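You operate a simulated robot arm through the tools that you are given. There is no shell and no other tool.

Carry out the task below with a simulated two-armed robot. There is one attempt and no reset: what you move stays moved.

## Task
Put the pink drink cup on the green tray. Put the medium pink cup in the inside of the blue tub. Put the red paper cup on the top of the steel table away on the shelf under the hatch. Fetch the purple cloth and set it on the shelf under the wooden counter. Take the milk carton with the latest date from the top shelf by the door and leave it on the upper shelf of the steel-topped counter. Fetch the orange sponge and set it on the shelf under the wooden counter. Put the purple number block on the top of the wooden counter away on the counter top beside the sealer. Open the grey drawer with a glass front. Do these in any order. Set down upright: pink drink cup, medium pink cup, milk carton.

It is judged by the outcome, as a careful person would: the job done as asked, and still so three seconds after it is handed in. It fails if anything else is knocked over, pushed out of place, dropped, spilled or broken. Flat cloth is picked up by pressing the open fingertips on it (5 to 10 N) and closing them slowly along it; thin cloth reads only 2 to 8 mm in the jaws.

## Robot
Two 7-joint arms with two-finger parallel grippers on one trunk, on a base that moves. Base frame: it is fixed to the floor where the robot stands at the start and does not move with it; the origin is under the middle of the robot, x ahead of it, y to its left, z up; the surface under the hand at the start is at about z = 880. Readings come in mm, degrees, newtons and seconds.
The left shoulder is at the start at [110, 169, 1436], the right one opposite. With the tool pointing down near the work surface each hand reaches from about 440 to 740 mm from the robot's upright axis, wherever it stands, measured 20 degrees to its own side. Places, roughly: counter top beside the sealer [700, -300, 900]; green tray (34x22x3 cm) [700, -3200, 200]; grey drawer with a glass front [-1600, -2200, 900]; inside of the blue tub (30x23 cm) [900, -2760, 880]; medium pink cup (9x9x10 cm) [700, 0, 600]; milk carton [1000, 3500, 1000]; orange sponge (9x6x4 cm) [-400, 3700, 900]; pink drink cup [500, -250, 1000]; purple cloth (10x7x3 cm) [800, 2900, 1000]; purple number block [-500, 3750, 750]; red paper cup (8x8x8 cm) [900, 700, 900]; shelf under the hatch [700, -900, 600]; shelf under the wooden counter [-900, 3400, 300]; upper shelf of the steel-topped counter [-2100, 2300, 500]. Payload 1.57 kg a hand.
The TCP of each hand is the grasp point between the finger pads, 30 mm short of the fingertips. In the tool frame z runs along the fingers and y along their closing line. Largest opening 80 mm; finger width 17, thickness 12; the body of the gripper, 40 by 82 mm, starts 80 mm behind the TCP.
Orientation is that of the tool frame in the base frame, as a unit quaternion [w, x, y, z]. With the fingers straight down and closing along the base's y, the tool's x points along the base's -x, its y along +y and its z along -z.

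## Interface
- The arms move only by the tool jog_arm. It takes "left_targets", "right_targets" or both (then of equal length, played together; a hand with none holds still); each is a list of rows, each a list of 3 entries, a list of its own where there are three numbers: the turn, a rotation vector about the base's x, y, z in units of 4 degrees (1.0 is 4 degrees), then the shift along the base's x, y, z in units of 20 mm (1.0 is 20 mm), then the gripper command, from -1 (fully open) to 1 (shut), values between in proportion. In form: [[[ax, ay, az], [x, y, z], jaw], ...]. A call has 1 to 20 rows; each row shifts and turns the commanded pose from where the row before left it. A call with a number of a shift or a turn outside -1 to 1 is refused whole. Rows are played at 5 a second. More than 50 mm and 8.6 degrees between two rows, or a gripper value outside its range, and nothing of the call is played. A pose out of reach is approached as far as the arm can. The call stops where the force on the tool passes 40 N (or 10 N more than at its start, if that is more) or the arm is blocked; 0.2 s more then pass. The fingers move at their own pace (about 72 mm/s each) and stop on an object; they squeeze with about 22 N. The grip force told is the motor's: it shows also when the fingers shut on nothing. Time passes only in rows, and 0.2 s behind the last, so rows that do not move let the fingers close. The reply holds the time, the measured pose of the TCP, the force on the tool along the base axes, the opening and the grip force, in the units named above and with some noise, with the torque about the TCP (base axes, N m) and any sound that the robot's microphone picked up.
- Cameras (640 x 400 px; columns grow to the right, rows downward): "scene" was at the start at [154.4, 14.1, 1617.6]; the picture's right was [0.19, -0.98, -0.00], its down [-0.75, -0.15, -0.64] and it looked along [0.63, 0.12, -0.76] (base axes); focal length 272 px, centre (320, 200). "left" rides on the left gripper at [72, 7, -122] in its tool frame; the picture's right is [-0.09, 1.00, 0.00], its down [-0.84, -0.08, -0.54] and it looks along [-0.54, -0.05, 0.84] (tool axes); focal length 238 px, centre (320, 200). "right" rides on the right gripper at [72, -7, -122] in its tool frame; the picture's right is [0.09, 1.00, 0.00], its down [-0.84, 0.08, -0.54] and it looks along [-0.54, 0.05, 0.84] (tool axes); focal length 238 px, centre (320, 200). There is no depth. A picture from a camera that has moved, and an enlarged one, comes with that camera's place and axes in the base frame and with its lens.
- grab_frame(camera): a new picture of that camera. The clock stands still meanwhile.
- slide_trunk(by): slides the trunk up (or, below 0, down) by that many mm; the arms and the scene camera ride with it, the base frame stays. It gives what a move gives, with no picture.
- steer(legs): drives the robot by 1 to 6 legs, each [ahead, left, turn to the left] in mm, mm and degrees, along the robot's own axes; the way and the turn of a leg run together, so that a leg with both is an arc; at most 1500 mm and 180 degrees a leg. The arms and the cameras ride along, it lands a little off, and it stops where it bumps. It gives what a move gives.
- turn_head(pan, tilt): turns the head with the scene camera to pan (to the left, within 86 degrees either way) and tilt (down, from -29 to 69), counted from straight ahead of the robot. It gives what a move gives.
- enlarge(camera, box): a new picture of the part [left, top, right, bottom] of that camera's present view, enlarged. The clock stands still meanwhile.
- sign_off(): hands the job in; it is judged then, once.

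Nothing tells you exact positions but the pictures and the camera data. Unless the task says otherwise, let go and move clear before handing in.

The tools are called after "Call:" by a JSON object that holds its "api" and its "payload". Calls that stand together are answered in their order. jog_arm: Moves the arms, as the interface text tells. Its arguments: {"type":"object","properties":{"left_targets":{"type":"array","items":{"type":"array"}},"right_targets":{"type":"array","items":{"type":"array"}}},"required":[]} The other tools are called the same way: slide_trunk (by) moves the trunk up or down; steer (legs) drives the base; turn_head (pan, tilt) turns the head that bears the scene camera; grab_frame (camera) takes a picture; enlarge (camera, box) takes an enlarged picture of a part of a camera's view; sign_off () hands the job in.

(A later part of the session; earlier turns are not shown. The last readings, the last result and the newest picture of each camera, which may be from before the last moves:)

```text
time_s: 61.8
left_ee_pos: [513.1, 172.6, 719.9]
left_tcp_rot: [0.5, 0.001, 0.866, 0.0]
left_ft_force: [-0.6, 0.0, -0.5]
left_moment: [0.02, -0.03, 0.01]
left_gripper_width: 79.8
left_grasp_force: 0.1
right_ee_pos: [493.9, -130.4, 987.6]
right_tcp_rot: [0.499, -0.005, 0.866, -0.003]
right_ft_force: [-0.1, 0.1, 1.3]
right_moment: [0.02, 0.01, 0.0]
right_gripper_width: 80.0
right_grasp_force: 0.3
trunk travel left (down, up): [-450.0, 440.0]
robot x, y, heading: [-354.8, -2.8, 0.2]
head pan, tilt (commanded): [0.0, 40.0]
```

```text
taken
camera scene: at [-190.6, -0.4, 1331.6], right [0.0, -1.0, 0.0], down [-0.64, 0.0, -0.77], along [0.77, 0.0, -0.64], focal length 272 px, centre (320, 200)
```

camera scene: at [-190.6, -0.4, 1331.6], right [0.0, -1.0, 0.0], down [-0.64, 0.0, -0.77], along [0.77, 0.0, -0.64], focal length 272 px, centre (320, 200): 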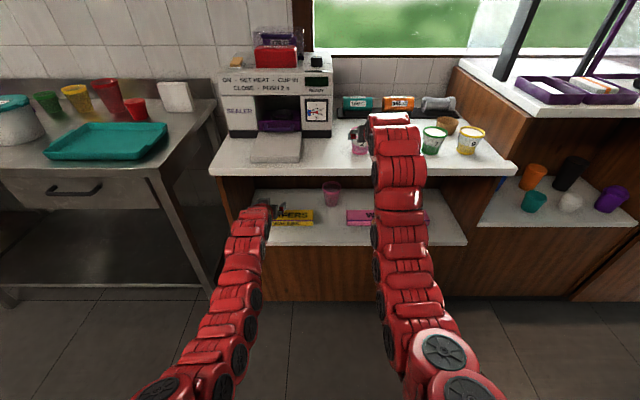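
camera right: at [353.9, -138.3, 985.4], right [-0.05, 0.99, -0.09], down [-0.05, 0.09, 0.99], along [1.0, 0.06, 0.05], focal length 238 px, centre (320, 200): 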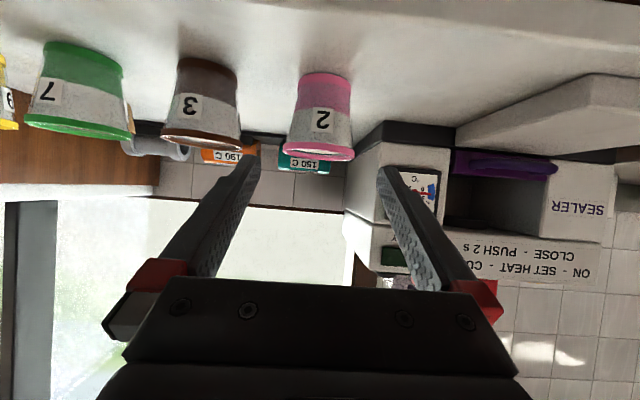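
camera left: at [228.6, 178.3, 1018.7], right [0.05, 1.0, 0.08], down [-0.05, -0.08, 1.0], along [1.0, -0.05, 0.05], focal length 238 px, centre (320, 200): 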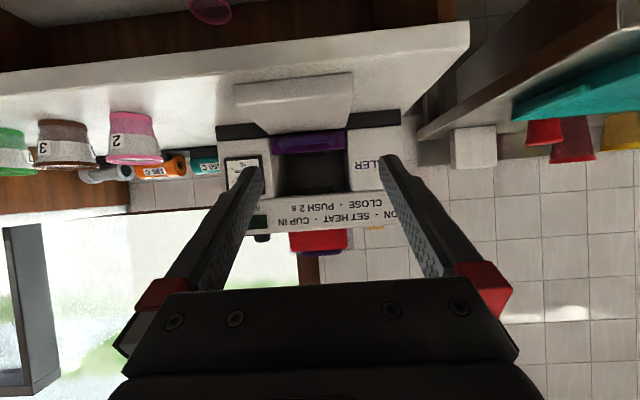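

The cup is aligned with the hand laterally (y≈-129). I'll lower to z≈922 in front of it and approach most of the way.

Call:
{"api": "jog_arm", "payload": {"right_targets": [[[0, 0, 0], [0, 0, -0.8], -1], [[0, 0, 0], [0, 0, -0.8], -1], [[0, 0, 0], [0, 0, -0.8], -1], [[0, 0, 0], [0, 0, -0.8], -1], [[0, 0, 0], [0.8, 0, 0], -1], [[0, 0, 0], [0.8, 0, 0], -1], [[0, 0, 0], [0.8, 0, 0], -1]]}}

Call:
{"api": "grab_frame", "payload": {"camera": "right"}}

```text
time_s: 63.4
left_ee_pos: [512.1, 171.7, 720.1]
left_tcp_rot: [0.5, -0.001, 0.866, 0.0]
left_ft_force: [-0.3, -0.6, 0.5]
left_moment: [0.02, 0.02, -0.02]
left_gripper_width: 79.9
left_grasp_force: 0.0
right_ee_pos: [543.2, -131.9, 923.3]
right_tcp_rot: [0.5, -0.005, 0.866, -0.003]
right_ft_force: [-0.1, -0.3, -0.2]
right_moment: [0.0, 0.0, 0.0]
right_gripper_width: 79.8
right_grasp_force: 0.1
trunk travel left (down, up): [-450.0, 440.0]
robot x, y, heading: [-353.9, -1.2, 0.0]
head pan, tilt (commanded): [0.0, 40.0]
```

```text
taken
camera right: at [402.0, -138.3, 922.5], right [-0.05, 0.99, -0.09], down [-0.05, 0.09, 0.99], along [1.0, 0.06, 0.05], focal length 238 px, centre (320, 200)
```

right: 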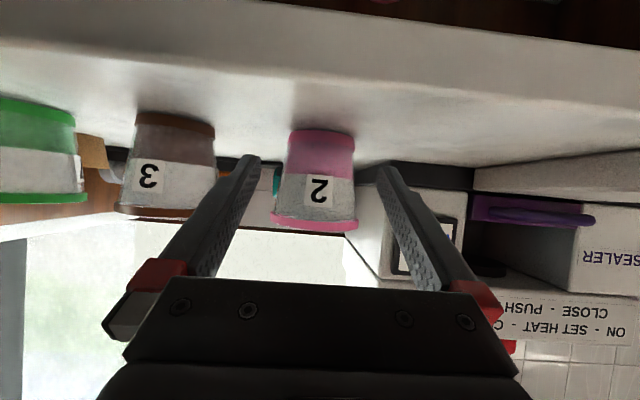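

Cup is centred between the fingers. Advancing the last 50 mm and closing.

Call:
{"api": "jog_arm", "payload": {"right_targets": [[[0, 0, 0], [0.6, 0.05, 0], -1], [[0, 0, 0], [0.6, 0.05, 0], -1], [[0, 0, 0], [0.6, 0.05, 0], -1], [[0, 0, 0], [0.6, 0, 0], -1], [[0, 0, 0], [0, 0, 0], -1]]}}

Call:
{"api": "grab_frame", "payload": {"camera": "right"}}

Call:
{"api": "enlarge", "payload": {"camera": "scene", "box": [300, 100, 460, 200]}}

```text
time_s: 64.6
left_ee_pos: [512.7, 172.2, 718.9]
left_tcp_rot: [0.5, 0.0, 0.866, 0.0]
left_ft_force: [0.6, -0.4, 0.8]
left_moment: [0.0, -0.01, -0.01]
left_gripper_width: 80.0
left_grasp_force: 0.1
right_ee_pos: [588.7, -128.0, 921.1]
right_tcp_rot: [0.498, -0.005, 0.867, -0.004]
right_ft_force: [-0.1, 0.5, 0.2]
right_moment: [-0.02, -0.02, 0.01]
right_gripper_width: 79.9
right_grasp_force: 0.1
trunk travel left (down, up): [-450.0, 440.0]
robot x, y, heading: [-353.4, 0.7, 0.2]
head pan, tilt (commanded): [0.0, 40.0]
```

```text
taken
camera right: at [448.4, -135.4, 919.5], right [-0.05, 0.99, -0.09], down [-0.05, 0.09, 0.99], along [1.0, 0.06, 0.04], focal length 238 px, centre (320, 200)
```

right: 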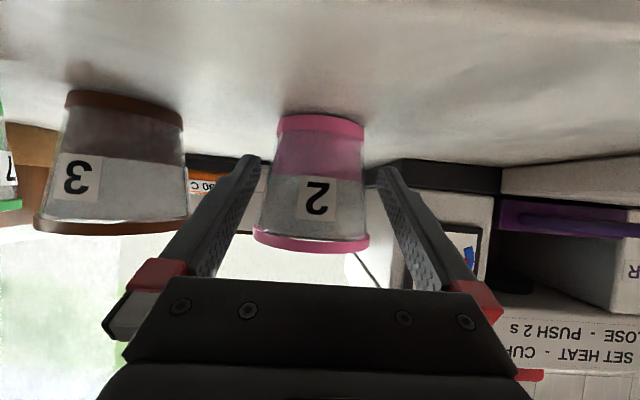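

```text
4.00 times, centred on (380, 150) of scene
camera zoom: at [-190.3, -0.5, 1331.5], right [0.0, -1.0, 0.0], down [-0.64, 0.0, -0.77], along [0.77, 0.0, -0.64], focal length 1086 px, centre (80, 400)
```

zoom: 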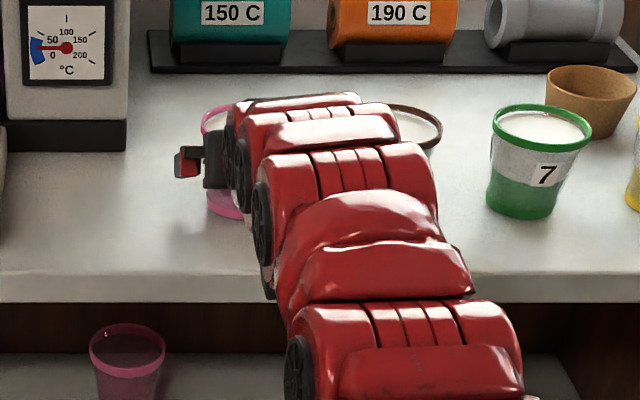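

Cup centred at the grasp point. Closing the right gripper gradually.

Call:
{"api": "jog_arm", "payload": {"right_targets": [[[0, 0, 0], [0, 0, 0], -0.7], [[0, 0, 0], [0, 0, 0], -0.6], [[0, 0, 0], [0, 0, 0], -0.5], [[0, 0, 0], [0, 0, 0], -0.4], [[0, 0, 0], [0, 0, 0], -0.3], [[0, 0, 0], [0, 0, 0], -0.2], [[0, 0, 0], [0, 0, 0], 0]]}}

Call:
{"api": "grab_frame", "payload": {"camera": "right"}}

```text
time_s: 66.2
left_ee_pos: [513.0, 171.6, 718.5]
left_tcp_rot: [0.5, 0.0, 0.866, 0.001]
left_ft_force: [0.6, -1.1, 0.3]
left_moment: [0.0, 0.04, 0.01]
left_gripper_width: 79.7
left_grasp_force: 0.1
right_ee_pos: [590.4, -127.7, 922.5]
right_tcp_rot: [0.499, -0.005, 0.866, -0.003]
right_ft_force: [-1.9, -0.4, 0.0]
right_moment: [-0.01, -0.01, -0.01]
right_gripper_width: 64.5
right_grasp_force: 21.9
trunk travel left (down, up): [-450.0, 440.0]
robot x, y, heading: [-353.1, -1.0, 0.3]
head pan, tilt (commanded): [0.0, 40.0]
```

```text
taken
camera right: at [448.3, -135.3, 919.9], right [-0.05, 0.99, -0.09], down [-0.05, 0.09, 0.99], along [1.0, 0.06, 0.04], focal length 238 px, centre (320, 200)
```

right: 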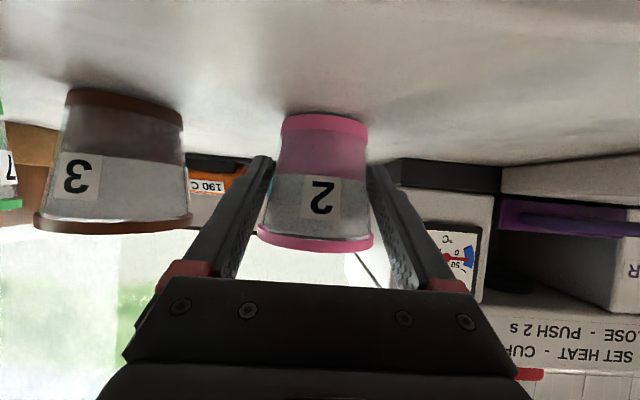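

Gripped at 64.5 mm with 22 N. Lifting slowly.

Call:
{"api": "jog_arm", "payload": {"right_targets": [[[0, 0, 0], [0, 0, 0.25], 0], [[0, 0, 0], [0, 0, 0.5], 0], [[0, 0, 0], [0, 0, 0.5], 0], [[0, 0, 0], [0, 0, 0.5], 0], [[0, 0, 0], [0, 0, 0.5], 0], [[0, 0, 0], [0, 0, 0.5], 0], [[0, 0, 0], [0, 0, 0.5], 0]]}}

Call:
{"api": "grab_frame", "payload": {"camera": "right"}}

```text
time_s: 67.8
left_ee_pos: [512.2, 172.3, 719.9]
left_tcp_rot: [0.5, 0.0, 0.866, 0.0]
left_ft_force: [-0.4, 0.3, -0.4]
left_moment: [0.01, -0.01, -0.01]
left_gripper_width: 80.4
left_grasp_force: 0.1
right_ee_pos: [584.8, -126.8, 966.4]
right_tcp_rot: [0.499, -0.006, 0.867, -0.001]
right_ft_force: [0.0, 0.9, -1.7]
right_moment: [0.03, 0.04, 0.02]
right_gripper_width: 64.2
right_grasp_force: 21.9
right hand out of reach, approached as far as the arm can: row 3, 6
trunk travel left (down, up): [-450.0, 440.0]
robot x, y, heading: [-355.2, 0.2, -0.1]
head pan, tilt (commanded): [0.0, 40.0]
```

```text
taken
camera right: at [443.9, -134.1, 964.8], right [-0.05, 0.99, -0.09], down [-0.05, 0.09, 0.99], along [1.0, 0.06, 0.04], focal length 238 px, centre (320, 200)
```

right: 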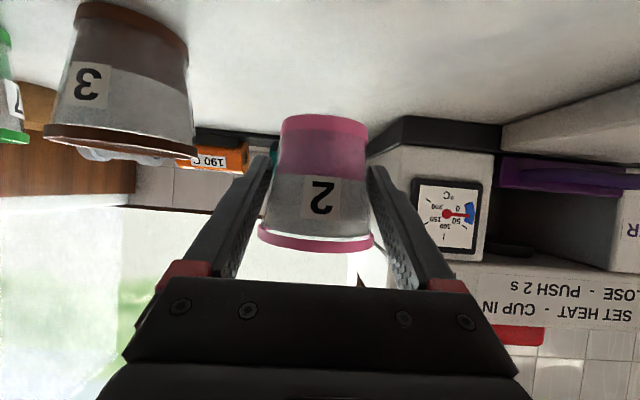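

The cup is lifted cleanly. I'll retract it toward the robot and raise it so that I can work on the lower shelf with the left hand.

Call:
{"api": "jog_arm", "payload": {"right_targets": [[[0, 0, 0], [-0.4, 0, 0.2], 0], [[0, 0, 0], [-0.7, 0, 0.4], 0], [[0, 0, 0], [-0.7, 0, 0.7], 0], [[0, 0, 0], [-0.7, 0, 0.7], 0], [[0, 0, 0], [-0.7, 0, 0.7], 0], [[0, 0, 0], [-0.7, 0, 0.7], 0], [[0, 0, 0], [-0.7, 0, 0.7], 0], [[0, 0, 0], [-0.7, 0, 0.7], 0], [[0, 0, 0], [-0.7, 0, 0.7], 0], [[0, 0, 0], [-0.7, 0, 0.7], 0], [[0, 0, 0], [-0.7, 0, 0.7], 0], [[0, 0, 0], [-0.7, 0, 0.7], 0], [[0, 0, 0], [-0.5, 0, 0.7], 0], [[0, 0, 0], [0, 0, 0.7], 0], [[0, 0, 0], [0, 0, 0.7], 0], [[0, 0, 0], [0, 0, 0.7], 0], [[0, 0, 0], [0, 0, 0.7], 0], [[0, 0, 0], [0, 0, 0.4], 0]]}}

Call:
{"api": "grab_frame", "payload": {"camera": "scene"}}

```text
time_s: 71.6
left_ee_pos: [512.4, 172.1, 719.3]
left_tcp_rot: [0.5, 0.0, 0.866, 0.0]
left_ft_force: [0.1, 0.4, -0.3]
left_moment: [0.0, 0.0, -0.03]
left_gripper_width: 80.1
left_grasp_force: 0.0
right_ee_pos: [413.1, -128.4, 1197.4]
right_tcp_rot: [0.499, -0.005, 0.867, -0.003]
right_ft_force: [-0.9, -0.2, -0.8]
right_moment: [-0.02, 0.01, -0.01]
right_gripper_width: 64.1
right_grasp_force: 22.2
trunk travel left (down, up): [-450.0, 440.0]
robot x, y, heading: [-356.4, -3.2, 0.2]
head pan, tilt (commanded): [0.0, 40.0]
```

```text
taken
camera scene: at [-190.6, -0.5, 1331.5], right [0.0, -1.0, 0.0], down [-0.64, 0.0, -0.77], along [0.77, 0.0, -0.64], focal length 272 px, centre (320, 200)
```

scene: 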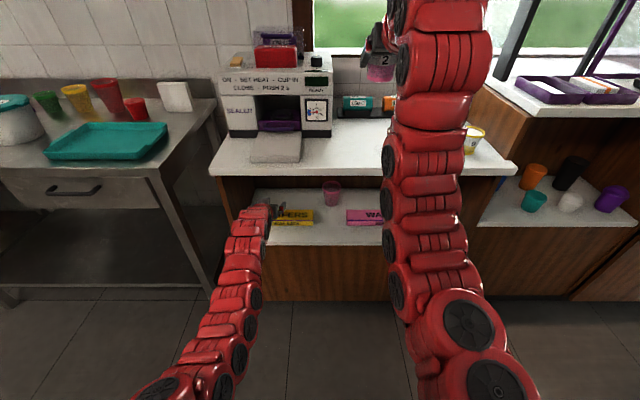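

Next, zoom on the medium pink cup to localise it.

Call:
{"api": "enlarge", "payload": {"camera": "scene", "box": [270, 165, 390, 240]}}

Call:
{"api": "grab_frame", "payload": {"camera": "left"}}

```text
5.33 times, centred on (330, 202) of scene
camera zoom: at [-190.6, -0.5, 1331.5], right [0.0, -1.0, 0.0], down [-0.64, 0.0, -0.77], along [0.77, 0.0, -0.64], focal length 1448 px, centre (267, 187)
```

zoom: 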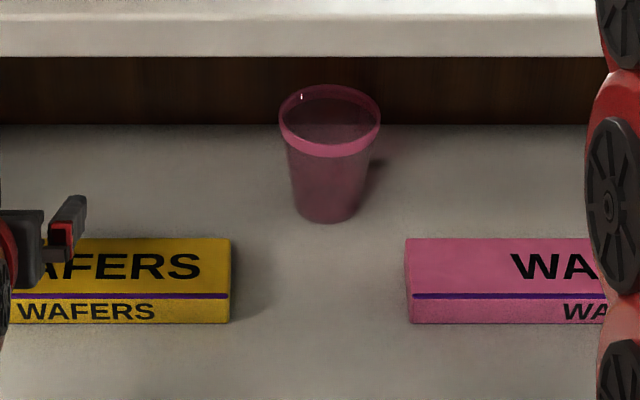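

```text
taken
camera left: at [370.6, 179.0, 719.0], right [0.05, 1.0, 0.08], down [-0.05, -0.08, 1.0], along [1.0, -0.05, 0.05], focal length 238 px, centre (320, 200)
```

left: 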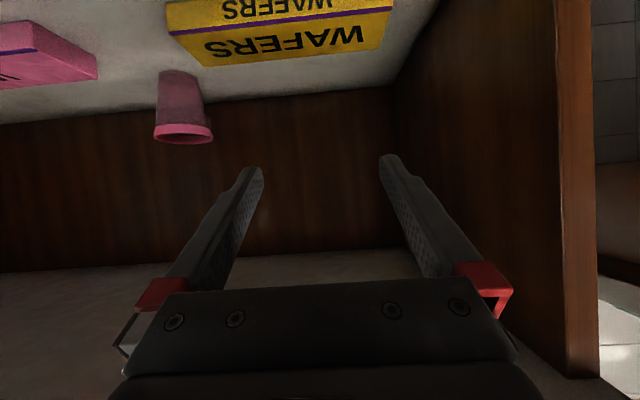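

Triangulated: medium pink cup at about [750, -53], base on the shelf at z≈517, rim ⌀≈84 at z≈616, with a wafer gap from y≈28 to −109 in front of it. I'll retract the left hand, lower the trunk, then raise both hands before driving in.

Call:
{"api": "jog_arm", "payload": {"left_targets": [[[0, 0, 0], [-1, 0, 0], -1], [[0, 0, 0], [-1, 0, 0], -1], [[0, 0, 0], [-1, 0, 0], -1], [[0, 0, 0], [-1, 0, 0], -1], [[0, 0, 0], [-1, 0, 0], -1]]}}

Call:
{"api": "slide_trunk", "payload": {"by": -200}}

Call:
{"api": "jog_arm", "payload": {"left_targets": [[[0, 0, 0], [0, 0, 1], -1], [[0, 0, 0], [0, 0, 1], -1], [[0, 0, 0], [0, 0, 1], -1], [[0, 0, 0], [0, 0, 1], -1], [[0, 0, 0], [0, 0, 1], -1], [[0, 0, 0], [0, 0, 1], -1], [[0, 0, 0], [0, 0, 0], -1]], "right_targets": [[[0, 0, 0], [0, 0, 0.5], 0], [[0, 0, 0], [0, 0, 0.6], 0], [[0, 0, 0], [0, 0, 0.6], 0], [[0, 0, 0], [0, 0, 0.6], 0], [[0, 0, 0], [0, 0, 0.6], 0], [[0, 0, 0], [0, 0, 0.6], 0], [[0, 0, 0], [0, 0, 0.5], 0]]}}

```text
time_s: 72.8
left_ee_pos: [410.4, 172.3, 720.7]
left_tcp_rot: [0.5, 0.0, 0.866, 0.001]
left_ft_force: [-0.4, 0.0, 0.3]
left_moment: [-0.01, -0.01, -0.02]
left_gripper_width: 80.1
left_grasp_force: 0.1
right_ee_pos: [413.6, -127.4, 1196.6]
right_tcp_rot: [0.499, -0.005, 0.866, -0.003]
right_ft_force: [-1.0, -0.8, -1.2]
right_moment: [-0.02, 0.04, 0.01]
right_gripper_width: 64.1
right_grasp_force: 21.7
trunk travel left (down, up): [-450.0, 440.0]
robot x, y, heading: [-354.1, 1.0, 0.1]
head pan, tilt (commanded): [0.0, 40.0]
```

```text
time_s: 74.9
left_ee_pos: [411.6, 172.0, 521.0]
left_tcp_rot: [0.5, 0.0, 0.866, 0.0]
left_ft_force: [-0.8, 0.4, 0.1]
left_moment: [-0.03, -0.06, -0.04]
left_gripper_width: 79.8
left_grasp_force: 0.1
right_ee_pos: [413.5, -127.4, 996.3]
right_tcp_rot: [0.499, -0.006, 0.867, -0.002]
right_ft_force: [-0.1, 0.3, -1.7]
right_moment: [0.0, 0.04, -0.01]
right_gripper_width: 63.9
right_grasp_force: 22.0
trunk travel left (down, up): [-250.0, 640.0]
robot x, y, heading: [-355.4, 0.8, 0.2]
head pan, tilt (commanded): [0.0, 40.0]
```

```text
time_s: 76.5
left_ee_pos: [412.0, 171.3, 641.3]
left_tcp_rot: [0.5, 0.0, 0.866, 0.0]
left_ft_force: [0.5, -0.2, 0.1]
left_moment: [0.0, 0.0, -0.01]
left_gripper_width: 80.1
left_grasp_force: 0.0
right_ee_pos: [406.2, -128.1, 1034.7]
right_tcp_rot: [0.499, -0.005, 0.867, -0.004]
right_ft_force: [0.1, -0.2, -1.8]
right_moment: [0.01, 0.03, -0.04]
right_gripper_width: 64.1
right_grasp_force: 21.9
right hand out of reach, approached as far as the arm can: row 4, 5, 6, 7
trunk travel left (down, up): [-250.0, 640.0]
robot x, y, heading: [-354.7, 0.7, 0.1]
head pan, tilt (commanded): [0.0, 40.0]
```

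Right cup is held at z≈1035 (bottom ≈993, above the other cups). Driving forward 165 and right 100.

Call:
{"api": "steer", "payload": {"legs": [[165, -100, 0]]}}

Call:
{"api": "grab_frame", "payload": {"camera": "left"}}

Call:
{"api": "grab_frame", "payload": {"camera": "scene"}}

```text
time_s: 78.1
left_ee_pos: [576.9, 72.6, 640.1]
left_tcp_rot: [0.499, -0.001, 0.867, 0.001]
left_ft_force: [-0.1, 0.4, -0.4]
left_moment: [-0.02, 0.0, 0.01]
left_gripper_width: 80.1
left_grasp_force: 0.1
right_ee_pos: [574.6, -226.8, 1033.9]
right_tcp_rot: [0.499, -0.005, 0.867, -0.002]
right_ft_force: [-0.5, 0.1, -1.7]
right_moment: [-0.01, -0.01, 0.01]
right_gripper_width: 64.1
right_grasp_force: 22.2
trunk travel left (down, up): [-250.0, 640.0]
robot x, y, heading: [-191.6, -99.2, 0.3]
head pan, tilt (commanded): [0.0, 40.0]
```

```text
taken
camera left: at [434.9, 80.0, 639.3], right [0.05, 1.0, 0.08], down [-0.05, -0.08, 1.0], along [1.0, -0.05, 0.05], focal length 238 px, centre (320, 200)
```

left: 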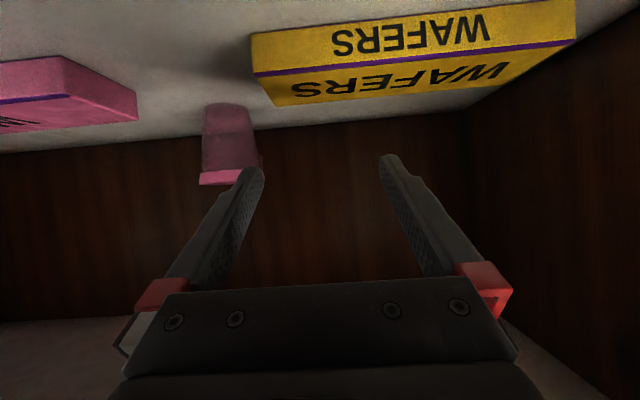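

```text
taken
camera scene: at [-24.6, -99.4, 1131.4], right [0.0, -1.0, 0.0], down [-0.64, 0.0, -0.77], along [0.77, 0.0, -0.64], focal length 272 px, centre (320, 200)
```

scene: 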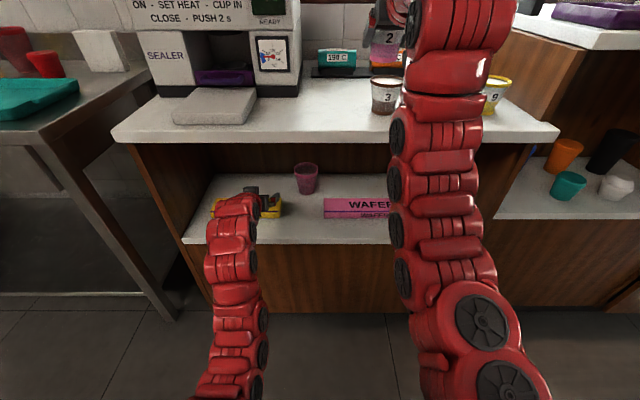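

Let me zoom in to re-triangulate the cup from these closer views.

Call:
{"api": "enlarge", "payload": {"camera": "scene", "box": [266, 150, 346, 200]}}

Call:
{"api": "enlarge", "payload": {"camera": "left", "box": [160, 80, 320, 200]}}

```text
8.00 times, centred on (306, 175) of scene
camera zoom: at [-24.6, -99.4, 1131.4], right [0.0, -1.0, 0.0], down [-0.64, 0.0, -0.77], along [0.77, 0.0, -0.64], focal length 2173 px, centre (432, 400)
```

zoom: 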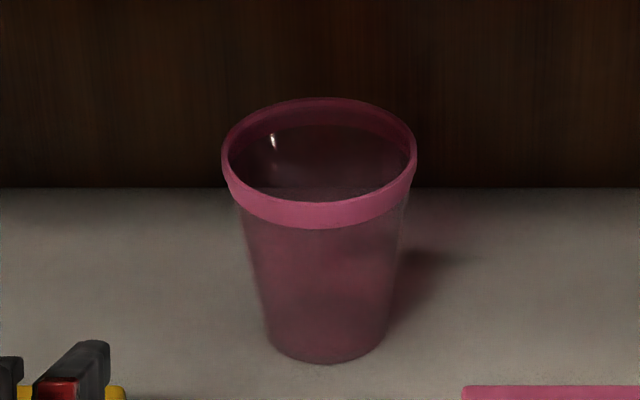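

```text
3.33 times, centred on (240, 140) of left
camera zoom: at [434.9, 80.0, 639.3], right [0.05, 1.0, 0.08], down [-0.05, -0.08, 1.0], along [1.0, -0.05, 0.05], focal length 794 px, centre (587, 400)
```

zoom: 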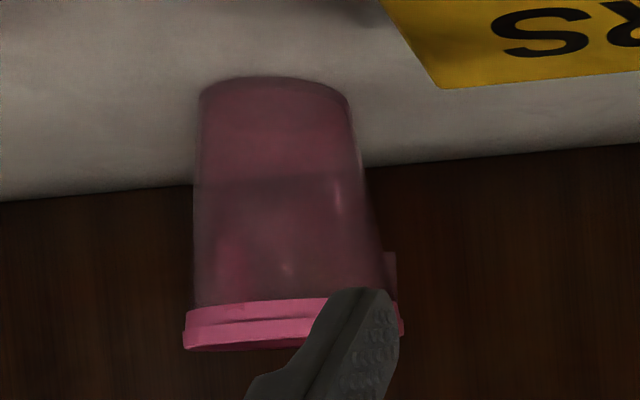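

Best estimate: cup axis near [752, -51], base z≈522. I'll shift the left hand across and move to a pre-approach along the 30° tool axis, then re-check with its camera.

Call:
{"api": "jog_arm", "payload": {"left_targets": [[[0, 0, 0], [0, -0.88, 0], -1], [[0, 0, 0], [0, -0.88, 0], -1], [[0, 0, 0], [0, -0.88, 0], -1], [[0, 0, 0], [0, -0.88, 0], -1], [[0, 0, 0], [0, -0.88, 0], -1], [[0, 0, 0], [0, -0.88, 0], -1], [[0, 0, 0], [0, -0.88, 0], -1], [[0, 0, 0], [0.8, 0, -0.2], -1], [[0, 0, 0], [0.8, 0, -0.2], -1], [[0, 0, 0], [0.8, 0, -0.2], -1], [[0, 0, 0], [0.8, 0, -0.2], -1]]}}

Call:
{"api": "grab_frame", "payload": {"camera": "left"}}

```text
time_s: 80.5
left_ee_pos: [639.9, -51.2, 623.7]
left_tcp_rot: [0.499, 0.0, 0.867, 0.0]
left_ft_force: [-0.1, 1.0, 0.5]
left_moment: [-0.01, 0.02, 0.0]
left_gripper_width: 80.1
left_grasp_force: 0.0
right_ee_pos: [574.6, -227.1, 1034.6]
right_tcp_rot: [0.499, -0.005, 0.867, -0.004]
right_ft_force: [-0.7, -0.2, -1.0]
right_moment: [0.02, 0.07, 0.02]
right_gripper_width: 63.4
right_grasp_force: 22.3
trunk travel left (down, up): [-250.0, 640.0]
robot x, y, heading: [-188.6, -97.2, -0.1]
head pan, tilt (commanded): [0.0, 40.0]
```

```text
taken
camera left: at [498.0, -43.3, 622.8], right [0.05, 1.0, 0.08], down [-0.05, -0.08, 1.0], along [1.0, -0.05, 0.05], focal length 238 px, centre (320, 200)
```

left: 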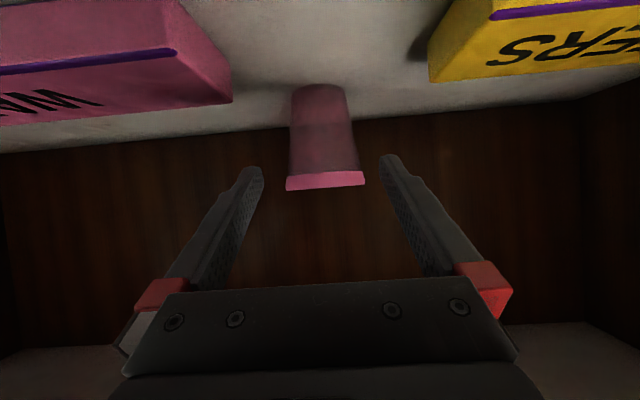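

Cup centred (y≈-49, z 525–618, x≈754). Advancing along the tool axis, first part.

Call:
{"api": "jog_arm", "payload": {"left_targets": [[[0, 0, 0], [0.7, 0.02, -0.38], -1], [[0, 0, 0], [0.7, 0.02, -0.38], -1], [[0, 0, 0], [0.7, 0.02, -0.38], -1], [[0, 0, 0], [0.7, 0.02, -0.38], -1], [[0, 0, 0], [0, 0, 0], -1]]}}

Call:
{"api": "grab_frame", "payload": {"camera": "left"}}

```text
time_s: 81.7
left_ee_pos: [696.3, -48.4, 593.6]
left_tcp_rot: [0.501, -0.001, 0.866, 0.001]
left_ft_force: [0.5, -0.6, -1.1]
left_moment: [0.01, 0.0, -0.02]
left_gripper_width: 80.1
left_grasp_force: 0.0
right_ee_pos: [573.7, -227.3, 1034.9]
right_tcp_rot: [0.5, -0.005, 0.866, -0.003]
right_ft_force: [-0.3, 0.4, -1.8]
right_moment: [0.0, 0.01, -0.01]
right_gripper_width: 64.1
right_grasp_force: 21.6
trunk travel left (down, up): [-250.0, 640.0]
robot x, y, heading: [-188.3, -96.5, 0.1]
head pan, tilt (commanded): [0.0, 40.0]
```

```text
taken
camera left: at [554.6, -41.3, 593.0], right [0.05, 1.0, 0.08], down [-0.05, -0.08, 1.0], along [1.0, -0.05, 0.05], focal length 238 px, centre (320, 200)
```

left: 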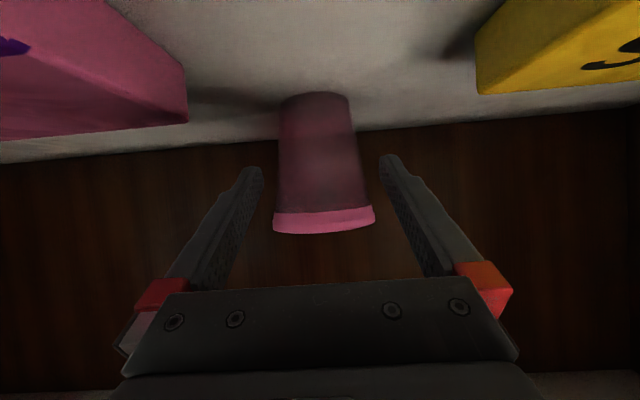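

Good alignment. Final advance and gradual closing.

Call:
{"api": "jog_arm", "payload": {"left_targets": [[[0, 0, 0], [0.7, 0, -0.36], -1], [[0, 0, 0], [0.7, 0, -0.36], -1], [[0, 0, 0], [0.7, 0, -0.36], -1], [[0, 0, 0], [0.7, 0, -0.36], -1], [[0, 0, 0], [0, 0, 0], -1]]}}

Call:
{"api": "grab_frame", "payload": {"camera": "left"}}

```text
time_s: 82.9
left_ee_pos: [732.1, -48.7, 571.3]
left_tcp_rot: [0.5, 0.0, 0.866, 0.0]
left_ft_force: [0.1, 0.5, 0.2]
left_moment: [-0.05, -0.02, -0.02]
left_gripper_width: 79.9
left_grasp_force: 0.0
left hand out of reach, approached as far as the arm can: row 3, 4
right_ee_pos: [573.2, -226.7, 1034.3]
right_tcp_rot: [0.499, -0.006, 0.867, -0.002]
right_ft_force: [-0.5, -0.2, -0.9]
right_moment: [0.01, 0.0, 0.01]
right_gripper_width: 64.1
right_grasp_force: 22.5
trunk travel left (down, up): [-250.0, 640.0]
robot x, y, heading: [-188.8, -99.0, 0.0]
head pan, tilt (commanded): [0.0, 40.0]
```

```text
taken
camera left: at [590.8, -41.8, 571.3], right [0.05, 1.0, 0.08], down [-0.05, -0.08, 1.0], along [1.0, -0.05, 0.05], focal length 238 px, centre (320, 200)
```

left: 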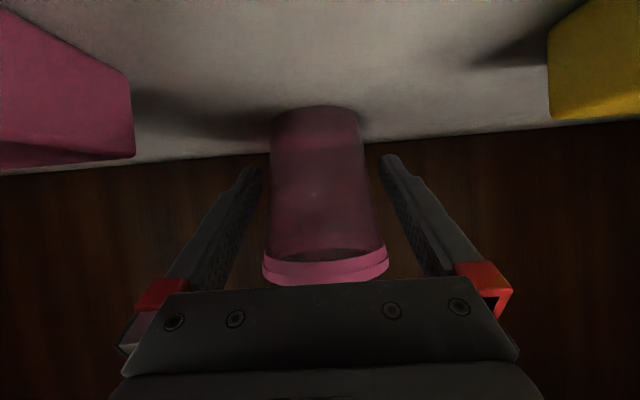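

The arm is 20 mm short of reach; I'll nudge the base forward 20 mm.

Call:
{"api": "steer", "payload": {"legs": [[20, 0, 0]]}}

Call:
{"api": "grab_frame", "payload": {"camera": "left"}}

```text
time_s: 83.7
left_ee_pos: [752.4, -49.7, 571.2]
left_tcp_rot: [0.5, -0.001, 0.866, 0.001]
left_ft_force: [0.8, 0.3, -0.2]
left_moment: [0.01, 0.01, -0.02]
left_gripper_width: 80.1
left_grasp_force: 0.3
right_ee_pos: [595.0, -226.7, 1033.9]
right_tcp_rot: [0.499, -0.005, 0.867, -0.003]
right_ft_force: [0.3, 0.6, -1.6]
right_moment: [-0.02, 0.01, -0.01]
right_gripper_width: 63.8
right_grasp_force: 22.0
trunk travel left (down, up): [-250.0, 640.0]
robot x, y, heading: [-167.9, -98.0, 0.3]
head pan, tilt (commanded): [0.0, 40.0]
```

```text
taken
camera left: at [610.9, -41.6, 570.3], right [0.05, 1.0, 0.08], down [-0.05, -0.08, 1.0], along [1.0, -0.05, 0.05], focal length 238 px, centre (320, 200)
```

left: 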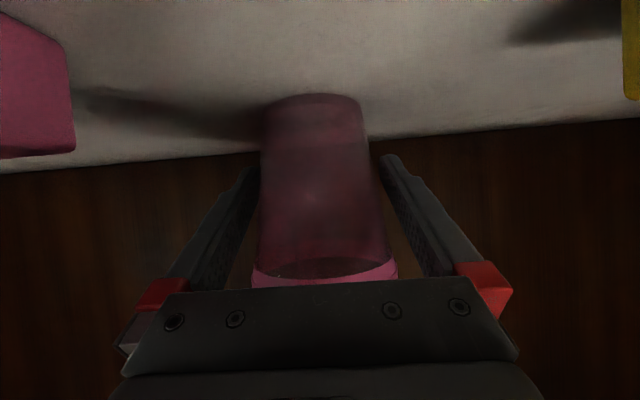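

The cup is between the fingers. Closing the left gripper.

Call:
{"api": "jog_arm", "payload": {"left_targets": [[[0, 0, 0], [0, 0, 0], -0.9], [[0, 0, 0], [0, 0, 0], -0.8], [[0, 0, 0], [0, 0, 0], -0.7], [[0, 0, 0], [0, 0, 0], -0.5], [[0, 0, 0], [0, 0, 0], -0.3], [[0, 0, 0], [0, 0, 0], 0], [[0, 0, 0], [0, 0, 0], 0]]}}

Call:
{"api": "grab_frame", "payload": {"camera": "left"}}

```text
time_s: 85.3
left_ee_pos: [751.8, -49.1, 572.4]
left_tcp_rot: [0.5, 0.001, 0.866, -0.001]
left_ft_force: [-0.8, -0.5, 0.4]
left_moment: [0.01, -0.02, -0.01]
left_gripper_width: 69.3
left_grasp_force: 22.1
right_ee_pos: [592.4, -226.6, 1035.0]
right_tcp_rot: [0.499, -0.004, 0.867, -0.004]
right_ft_force: [0.8, 0.7, -1.8]
right_moment: [0.01, 0.0, -0.02]
right_gripper_width: 63.7
right_grasp_force: 21.9
trunk travel left (down, up): [-250.0, 640.0]
robot x, y, heading: [-168.0, -99.3, 0.2]
head pan, tilt (commanded): [0.0, 40.0]
```

```text
taken
camera left: at [610.5, -41.6, 571.0], right [0.05, 1.0, 0.08], down [-0.05, -0.08, 1.0], along [1.0, -0.05, 0.05], focal length 238 px, centre (320, 200)
```

left: 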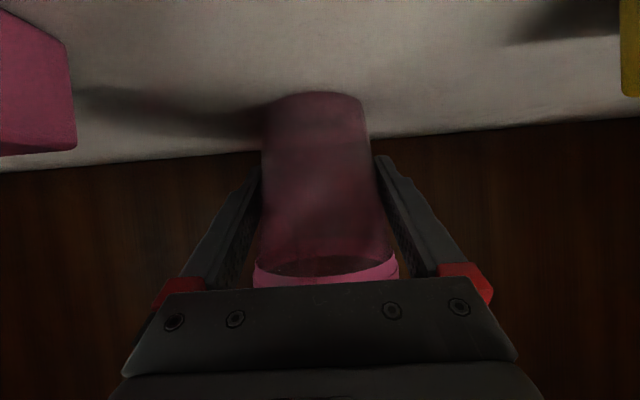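

Gripped at 69 mm, 22 N. Lifting then retracting over the wafers.

Call:
{"api": "jog_arm", "payload": {"left_targets": [[[0, 0, 0], [-0.1, 0, 0.3], 0], [[0, 0, 0], [-0.1, 0, 0.6], 0], [[0, 0, 0], [-0.1, 0, 0.8], 0], [[0, 0, 0], [-0.1, 0, 0.8], 0], [[0, 0, 0], [-0.1, 0, 0.8], 0], [[0, 0, 0], [-0.5, 0, 0], 0], [[0, 0, 0], [-0.8, 0, 0], 0], [[0, 0, 0], [-0.8, 0, 0], 0], [[0, 0, 0], [-0.8, 0, 0], 0]]}}

Call:
{"api": "grab_frame", "payload": {"camera": "left"}}

Call:
{"api": "grab_frame", "payload": {"camera": "scene"}}

```text
time_s: 87.3
left_ee_pos: [683.8, -48.2, 638.2]
left_tcp_rot: [0.5, -0.001, 0.866, 0.0]
left_ft_force: [-0.4, 0.7, -1.3]
left_moment: [0.01, -0.01, -0.01]
left_gripper_width: 69.4
left_grasp_force: 22.2
right_ee_pos: [592.6, -225.1, 1035.0]
right_tcp_rot: [0.498, -0.005, 0.867, -0.003]
right_ft_force: [0.9, 0.5, -1.7]
right_moment: [-0.03, 0.03, -0.01]
right_gripper_width: 63.9
right_grasp_force: 22.5
trunk travel left (down, up): [-250.0, 640.0]
robot x, y, heading: [-169.7, -100.1, -0.2]
head pan, tilt (commanded): [0.0, 40.0]
```

```text
taken
camera left: at [542.5, -41.4, 637.8], right [0.05, 1.0, 0.08], down [-0.05, -0.08, 1.0], along [1.0, -0.05, 0.05], focal length 238 px, centre (320, 200)
```

left: 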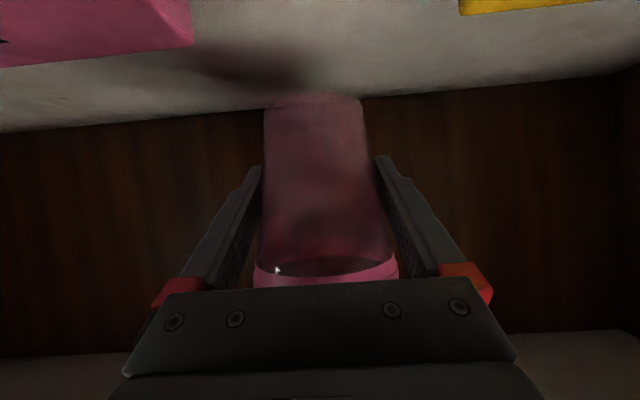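

```text
taken
camera scene: at [-5.7, -99.0, 1131.5], right [0.0, -1.0, 0.0], down [-0.64, 0.0, -0.77], along [0.77, 0.0, -0.64], focal length 272 px, centre (320, 200)
```

scene: 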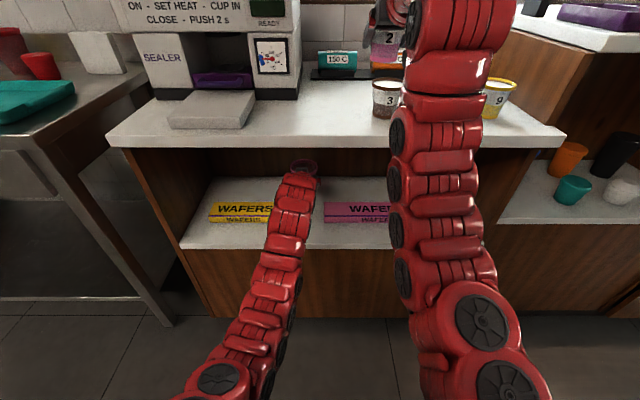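

Both cups are held. Backing away from the counter and looking right to plan the drive to the sink table.

Call:
{"api": "steer", "payload": {"legs": [[-420, 0, 0]]}}

Call:
{"api": "turn_head", "payload": {"pan": -80, "tilt": 20}}

Call:
{"api": "grab_frame", "payload": {"camera": "scene"}}

Call:
{"api": "turn_head", "payload": {"pan": -40, "tilt": 20}}

Call:
{"api": "grab_frame", "payload": {"camera": "scene"}}

```text
time_s: 89.9
left_ee_pos: [265.3, -49.9, 639.2]
left_tcp_rot: [0.5, 0.001, 0.866, 0.0]
left_ft_force: [0.0, 0.0, -0.3]
left_moment: [-0.03, 0.03, -0.02]
left_gripper_width: 69.3
left_grasp_force: 22.1
right_ee_pos: [172.5, -228.5, 1035.5]
right_tcp_rot: [0.499, -0.004, 0.867, -0.004]
right_ft_force: [-0.3, -0.3, -2.3]
right_moment: [0.01, 0.02, -0.03]
right_gripper_width: 63.9
right_grasp_force: 21.9
trunk travel left (down, up): [-250.0, 640.0]
robot x, y, heading: [-591.5, -97.4, 0.1]
head pan, tilt (commanded): [0.0, 40.0]
```

```text
time_s: 91.4
left_ee_pos: [264.5, -50.2, 638.3]
left_tcp_rot: [0.5, 0.001, 0.866, -0.001]
left_ft_force: [-1.2, 0.2, -0.1]
left_moment: [-0.02, 0.0, 0.0]
left_gripper_width: 69.5
left_grasp_force: 22.0
right_ee_pos: [173.9, -227.5, 1034.1]
right_tcp_rot: [0.499, -0.004, 0.866, -0.004]
right_ft_force: [-0.2, 0.2, -1.5]
right_moment: [0.02, 0.05, -0.01]
right_gripper_width: 63.8
right_grasp_force: 22.2
trunk travel left (down, up): [-250.0, 640.0]
robot x, y, heading: [-589.0, -99.2, -0.0]
head pan, tilt (commanded): [-80.0, 20.0]
```

```text
taken
camera scene: at [-494.0, -191.1, 1162.9], right [-0.98, -0.17, 0.0], down [-0.06, 0.34, -0.94], along [0.16, -0.93, -0.34], focal length 272 px, centre (320, 200)
```

scene: 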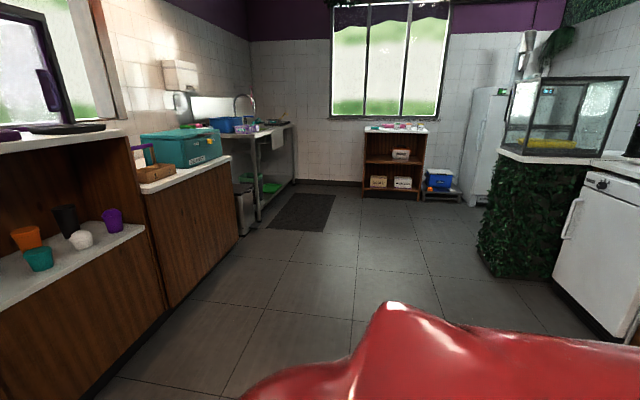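

```text
time_s: 92.5
left_ee_pos: [265.0, -49.7, 639.2]
left_tcp_rot: [0.5, 0.001, 0.866, -0.001]
left_ft_force: [0.3, -0.1, 0.4]
left_moment: [0.02, 0.02, 0.02]
left_gripper_width: 69.5
left_grasp_force: 22.4
right_ee_pos: [173.5, -227.8, 1034.9]
right_tcp_rot: [0.498, -0.004, 0.867, -0.004]
right_ft_force: [-0.4, -0.8, -1.2]
right_moment: [0.02, 0.03, 0.01]
right_gripper_width: 64.0
right_grasp_force: 21.6
trunk travel left (down, up): [-250.0, 640.0]
robot x, y, heading: [-587.3, -97.8, 0.2]
head pan, tilt (commanded): [-40.0, 20.0]
```

```text
taken
camera scene: at [-438.9, -159.4, 1162.9], right [-0.64, -0.77, 0.0], down [-0.26, 0.22, -0.94], along [0.72, -0.61, -0.34], focal length 272 px, centre (320, 200)
```

scene: 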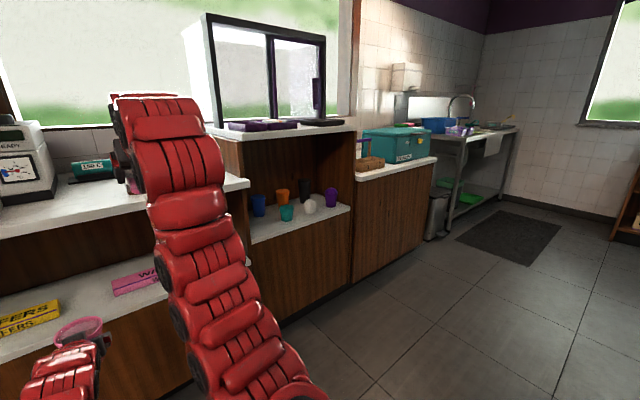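

The way is clear. I'll strafe right about 2400 mm along the room, keeping the cups level, then inspect the sink table.

Call:
{"api": "steer", "payload": {"legs": [[0, -1400, 0], [0, -1100, 0]]}}

Call:
{"api": "slide_trunk", "payload": {"by": 400}}

Call:
{"api": "turn_head", "payload": {"pan": -10, "tilt": 25}}

Call:
{"api": "grab_frame", "payload": {"camera": "scene"}}

```text
time_s: 104.8
left_ee_pos: [281.5, -2567.1, 638.4]
left_tcp_rot: [0.5, -0.003, 0.866, 0.002]
left_ft_force: [-1.2, -0.8, -0.7]
left_moment: [0.02, 0.01, 0.0]
left_gripper_width: 68.8
left_grasp_force: 22.4
right_ee_pos: [190.1, -2745.1, 1033.2]
right_tcp_rot: [0.5, -0.007, 0.866, -0.002]
right_ft_force: [-0.4, 0.1, -2.1]
right_moment: [0.01, 0.0, -0.01]
right_gripper_width: 63.4
right_grasp_force: 21.9
trunk travel left (down, up): [-250.0, 640.0]
robot x, y, heading: [-575.3, -2616.7, 0.3]
head pan, tilt (commanded): [-40.0, 20.0]
```

```text
time_s: 108.6
left_ee_pos: [282.2, -2565.6, 1039.4]
left_tcp_rot: [0.5, -0.001, 0.866, 0.0]
left_ft_force: [0.1, -0.2, -0.3]
left_moment: [0.02, -0.01, -0.02]
left_gripper_width: 68.6
left_grasp_force: 22.3
right_ee_pos: [191.9, -2745.7, 1434.0]
right_tcp_rot: [0.498, -0.006, 0.867, -0.003]
right_ft_force: [0.0, -0.2, -1.4]
right_moment: [-0.01, 0.04, 0.01]
right_gripper_width: 63.7
right_grasp_force: 22.0
trunk travel left (down, up): [-650.0, 240.0]
robot x, y, heading: [-571.7, -2619.2, 0.3]
head pan, tilt (commanded): [-40.0, 20.0]
```

```text
time_s: 109.6
left_ee_pos: [281.8, -2565.8, 1038.6]
left_tcp_rot: [0.499, -0.001, 0.866, 0.0]
left_ft_force: [-0.4, -0.2, -0.8]
left_moment: [-0.01, 0.02, 0.01]
left_gripper_width: 68.9
left_grasp_force: 21.8
right_ee_pos: [191.1, -2744.3, 1434.1]
right_tcp_rot: [0.499, -0.006, 0.866, -0.003]
right_ft_force: [0.4, 0.4, -1.9]
right_moment: [0.02, 0.04, -0.01]
right_gripper_width: 63.7
right_grasp_force: 22.4
trunk travel left (down, up): [-650.0, 240.0]
robot x, y, heading: [-569.9, -2619.5, 0.4]
head pan, tilt (commanded): [-10.0, 25.0]
```

```text
taken
camera scene: at [-402.5, -2635.0, 1554.8], right [-0.17, -0.99, 0.0], down [-0.42, 0.07, -0.91], along [0.89, -0.15, -0.42], focal length 272 px, centre (320, 200)
```

scene: 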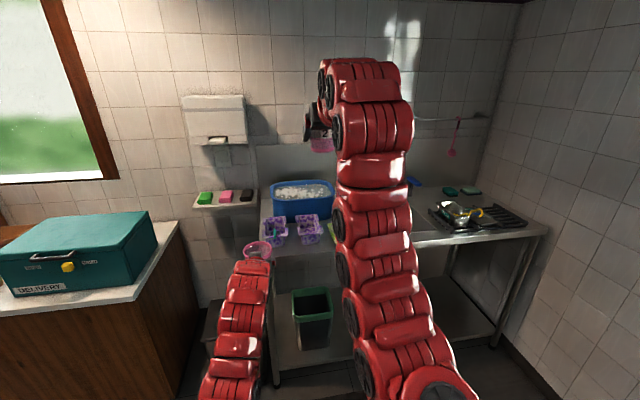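

The tub is at the left-back of the sink table. Zooming in on it.

Call:
{"api": "enlarge", "payload": {"camera": "scene", "box": [190, 160, 350, 260]}}

Call:
{"api": "enlarge", "payload": {"camera": "scene", "box": [260, 250, 560, 400]}}

Call:
{"api": "grab_frame", "payload": {"camera": "left"}}

Call:
{"api": "grab_frame", "payload": {"camera": "right"}}

```text
4.00 times, centred on (270, 210) of scene
camera zoom: at [-402.5, -2635.0, 1554.8], right [-0.17, -0.99, 0.0], down [-0.42, 0.07, -0.91], along [0.89, -0.15, -0.42], focal length 1086 px, centre (520, 160)
```

zoom: 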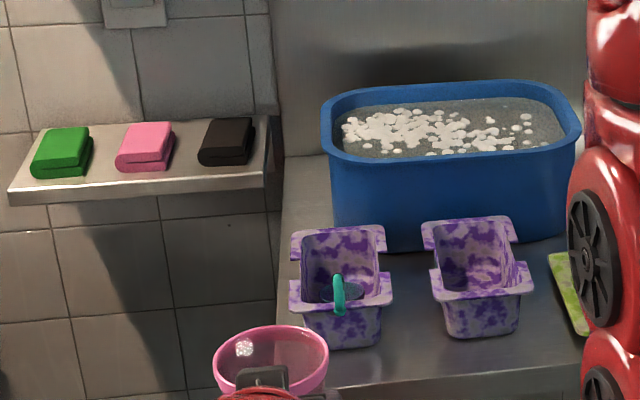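

```text
2.13 times, centred on (410, 325) of scene
camera zoom: at [-402.5, -2635.0, 1554.8], right [-0.17, -0.99, 0.0], down [-0.42, 0.07, -0.91], along [0.89, -0.15, -0.42], focal length 579 px, centre (128, -67)
```

zoom: 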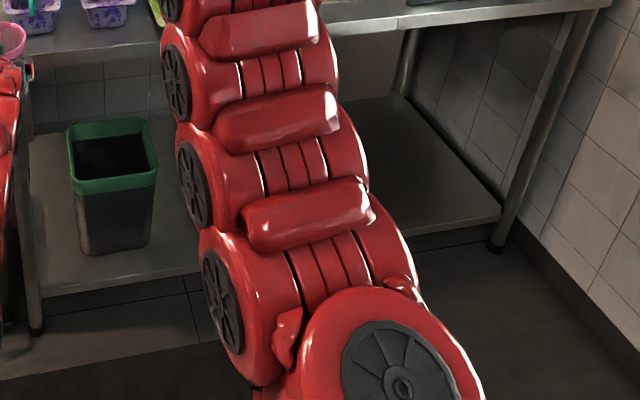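

```text
taken
camera left: at [140.1, -2559.6, 1037.8], right [0.04, 1.0, 0.08], down [-0.05, -0.08, 1.0], along [1.0, -0.05, 0.05], focal length 238 px, centre (320, 200)
```

left: 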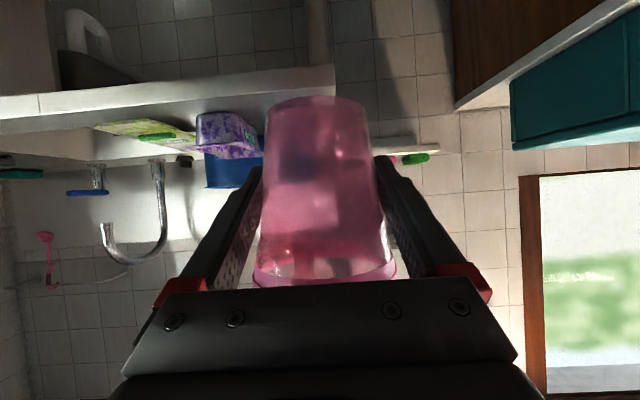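

```text
taken
camera right: at [49.9, -2752.7, 1433.0], right [-0.05, 0.99, -0.09], down [-0.05, 0.09, 0.99], along [1.0, 0.06, 0.04], focal length 238 px, centre (320, 200)
```

right: 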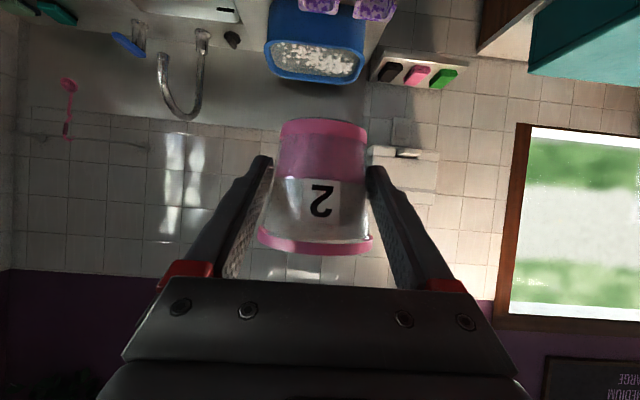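

The tub is full of sudsy water nearly to the rim, so I'll want a steeper grasp there. First lower the right hand relative to the camera so that I can see the whole table.

Call:
{"api": "jog_arm", "payload": {"right_targets": [[[0, 0, 0], [0.3, 0, -0.5], 0], [[0, 0, 0], [0.3, 0, -0.8], 0], [[0, 0, 0], [0.3, 0, -0.8], 0], [[0, 0, 0], [0.3, 0, -0.8], 0], [[0, 0, 0], [0.3, 0, -0.8], 0], [[0, 0, 0], [0.3, 0, -0.8], 0], [[0, 0, 0], [0.3, 0, -0.8], 0], [[0, 0, 0], [0.3, 0, -0.8], 0], [[0, 0, 0], [0.3, 0, -0.8], 0], [[0, 0, 0], [0.3, 0, -0.8], 0], [[0, 0, 0], [0.3, 0, -0.8], 0], [[0, 0, 0], [0.3, 0, -0.8], 0], [[0, 0, 0], [0.3, 0, -0.8], 0], [[0, 0, 0], [0.3, 0, -0.8], 0], [[0, 0, 0], [0, 0, -0.8], 0], [[0, 0, 0], [0, 0, -0.8], 0], [[0, 0, 0], [0, 0, -0.8], 0], [[0, 0, 0], [0, 0, -0.8], 0], [[0, 0, 0], [0, 0, -0.8], 0], [[0, 0, 0], [0, 0, -0.5], 0]]}}

Call:
{"api": "turn_head", "payload": {"pan": -15, "tilt": 30}}

Call:
{"api": "grab_frame", "payload": {"camera": "scene"}}

```text
time_s: 113.8
left_ee_pos: [282.4, -2565.7, 1040.0]
left_tcp_rot: [0.5, -0.001, 0.866, 0.0]
left_ft_force: [0.1, -0.4, -0.7]
left_moment: [0.0, 0.0, -0.06]
left_gripper_width: 68.9
left_grasp_force: 21.4
right_ee_pos: [275.4, -2744.8, 1126.6]
right_tcp_rot: [0.499, -0.005, 0.866, -0.002]
right_ft_force: [0.2, -0.2, -1.8]
right_moment: [-0.01, 0.0, 0.0]
right_gripper_width: 63.4
right_grasp_force: 21.7
trunk travel left (down, up): [-650.0, 240.0]
robot x, y, heading: [-566.8, -2615.8, 0.1]
head pan, tilt (commanded): [-10.0, 25.0]
```

```text
time_s: 114.4
left_ee_pos: [281.7, -2565.3, 1038.1]
left_tcp_rot: [0.5, -0.001, 0.866, 0.0]
left_ft_force: [-0.3, 0.0, -1.0]
left_moment: [0.01, -0.01, 0.0]
left_gripper_width: 68.7
left_grasp_force: 22.2
right_ee_pos: [274.9, -2745.1, 1126.2]
right_tcp_rot: [0.499, -0.005, 0.866, -0.003]
right_ft_force: [-0.7, 0.8, -1.5]
right_moment: [0.01, 0.05, -0.01]
right_gripper_width: 63.1
right_grasp_force: 21.5
trunk travel left (down, up): [-650.0, 240.0]
robot x, y, heading: [-571.2, -2621.5, 0.0]
head pan, tilt (commanded): [-15.0, 30.0]
```

```text
taken
camera scene: at [-405.8, -2642.2, 1546.9], right [-0.25, -0.97, 0.0], down [-0.48, 0.13, -0.87], along [0.84, -0.22, -0.5], focal length 272 px, centre (320, 200)
```

scene: 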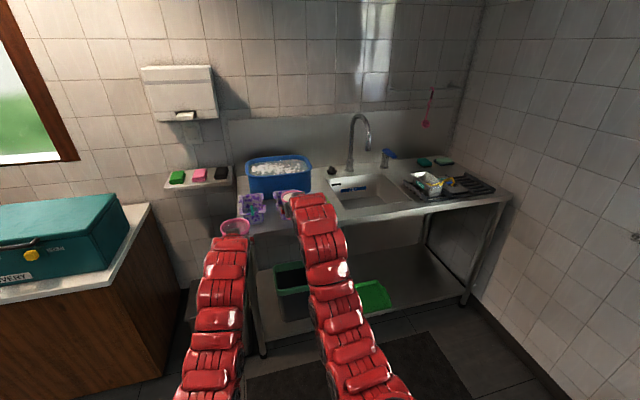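

Call:
{"api": "enlarge", "payload": {"camera": "scene", "box": [220, 130, 380, 250]}}

Call:
{"api": "enlarge", "payload": {"camera": "scene", "box": [340, 150, 520, 340]}}

```text
3.33 times, centred on (300, 190) of scene
camera zoom: at [-405.8, -2642.2, 1546.9], right [-0.25, -0.97, 0.0], down [-0.48, 0.13, -0.87], along [0.84, -0.22, -0.5], focal length 905 px, centre (387, 233)
```

zoom: 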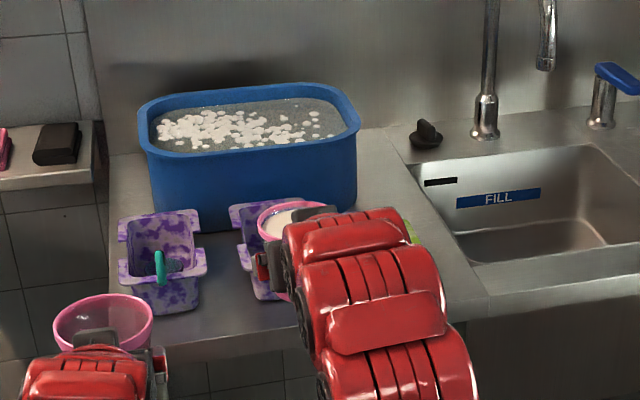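

```text
2.11 times, centred on (430, 245) of scene
camera zoom: at [-405.8, -2642.2, 1546.9], right [-0.25, -0.97, 0.0], down [-0.48, 0.13, -0.87], along [0.84, -0.22, -0.5], focal length 572 px, centre (88, 105)
```

zoom: 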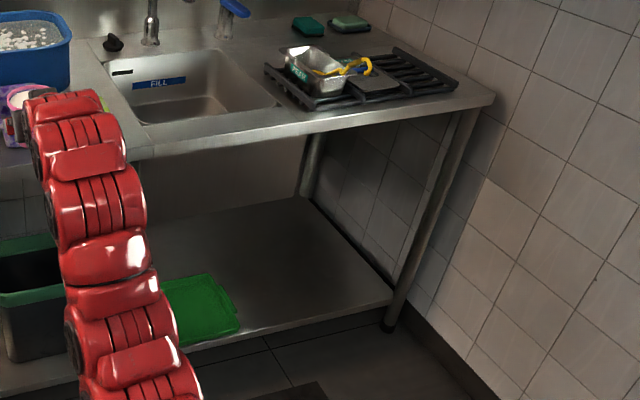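

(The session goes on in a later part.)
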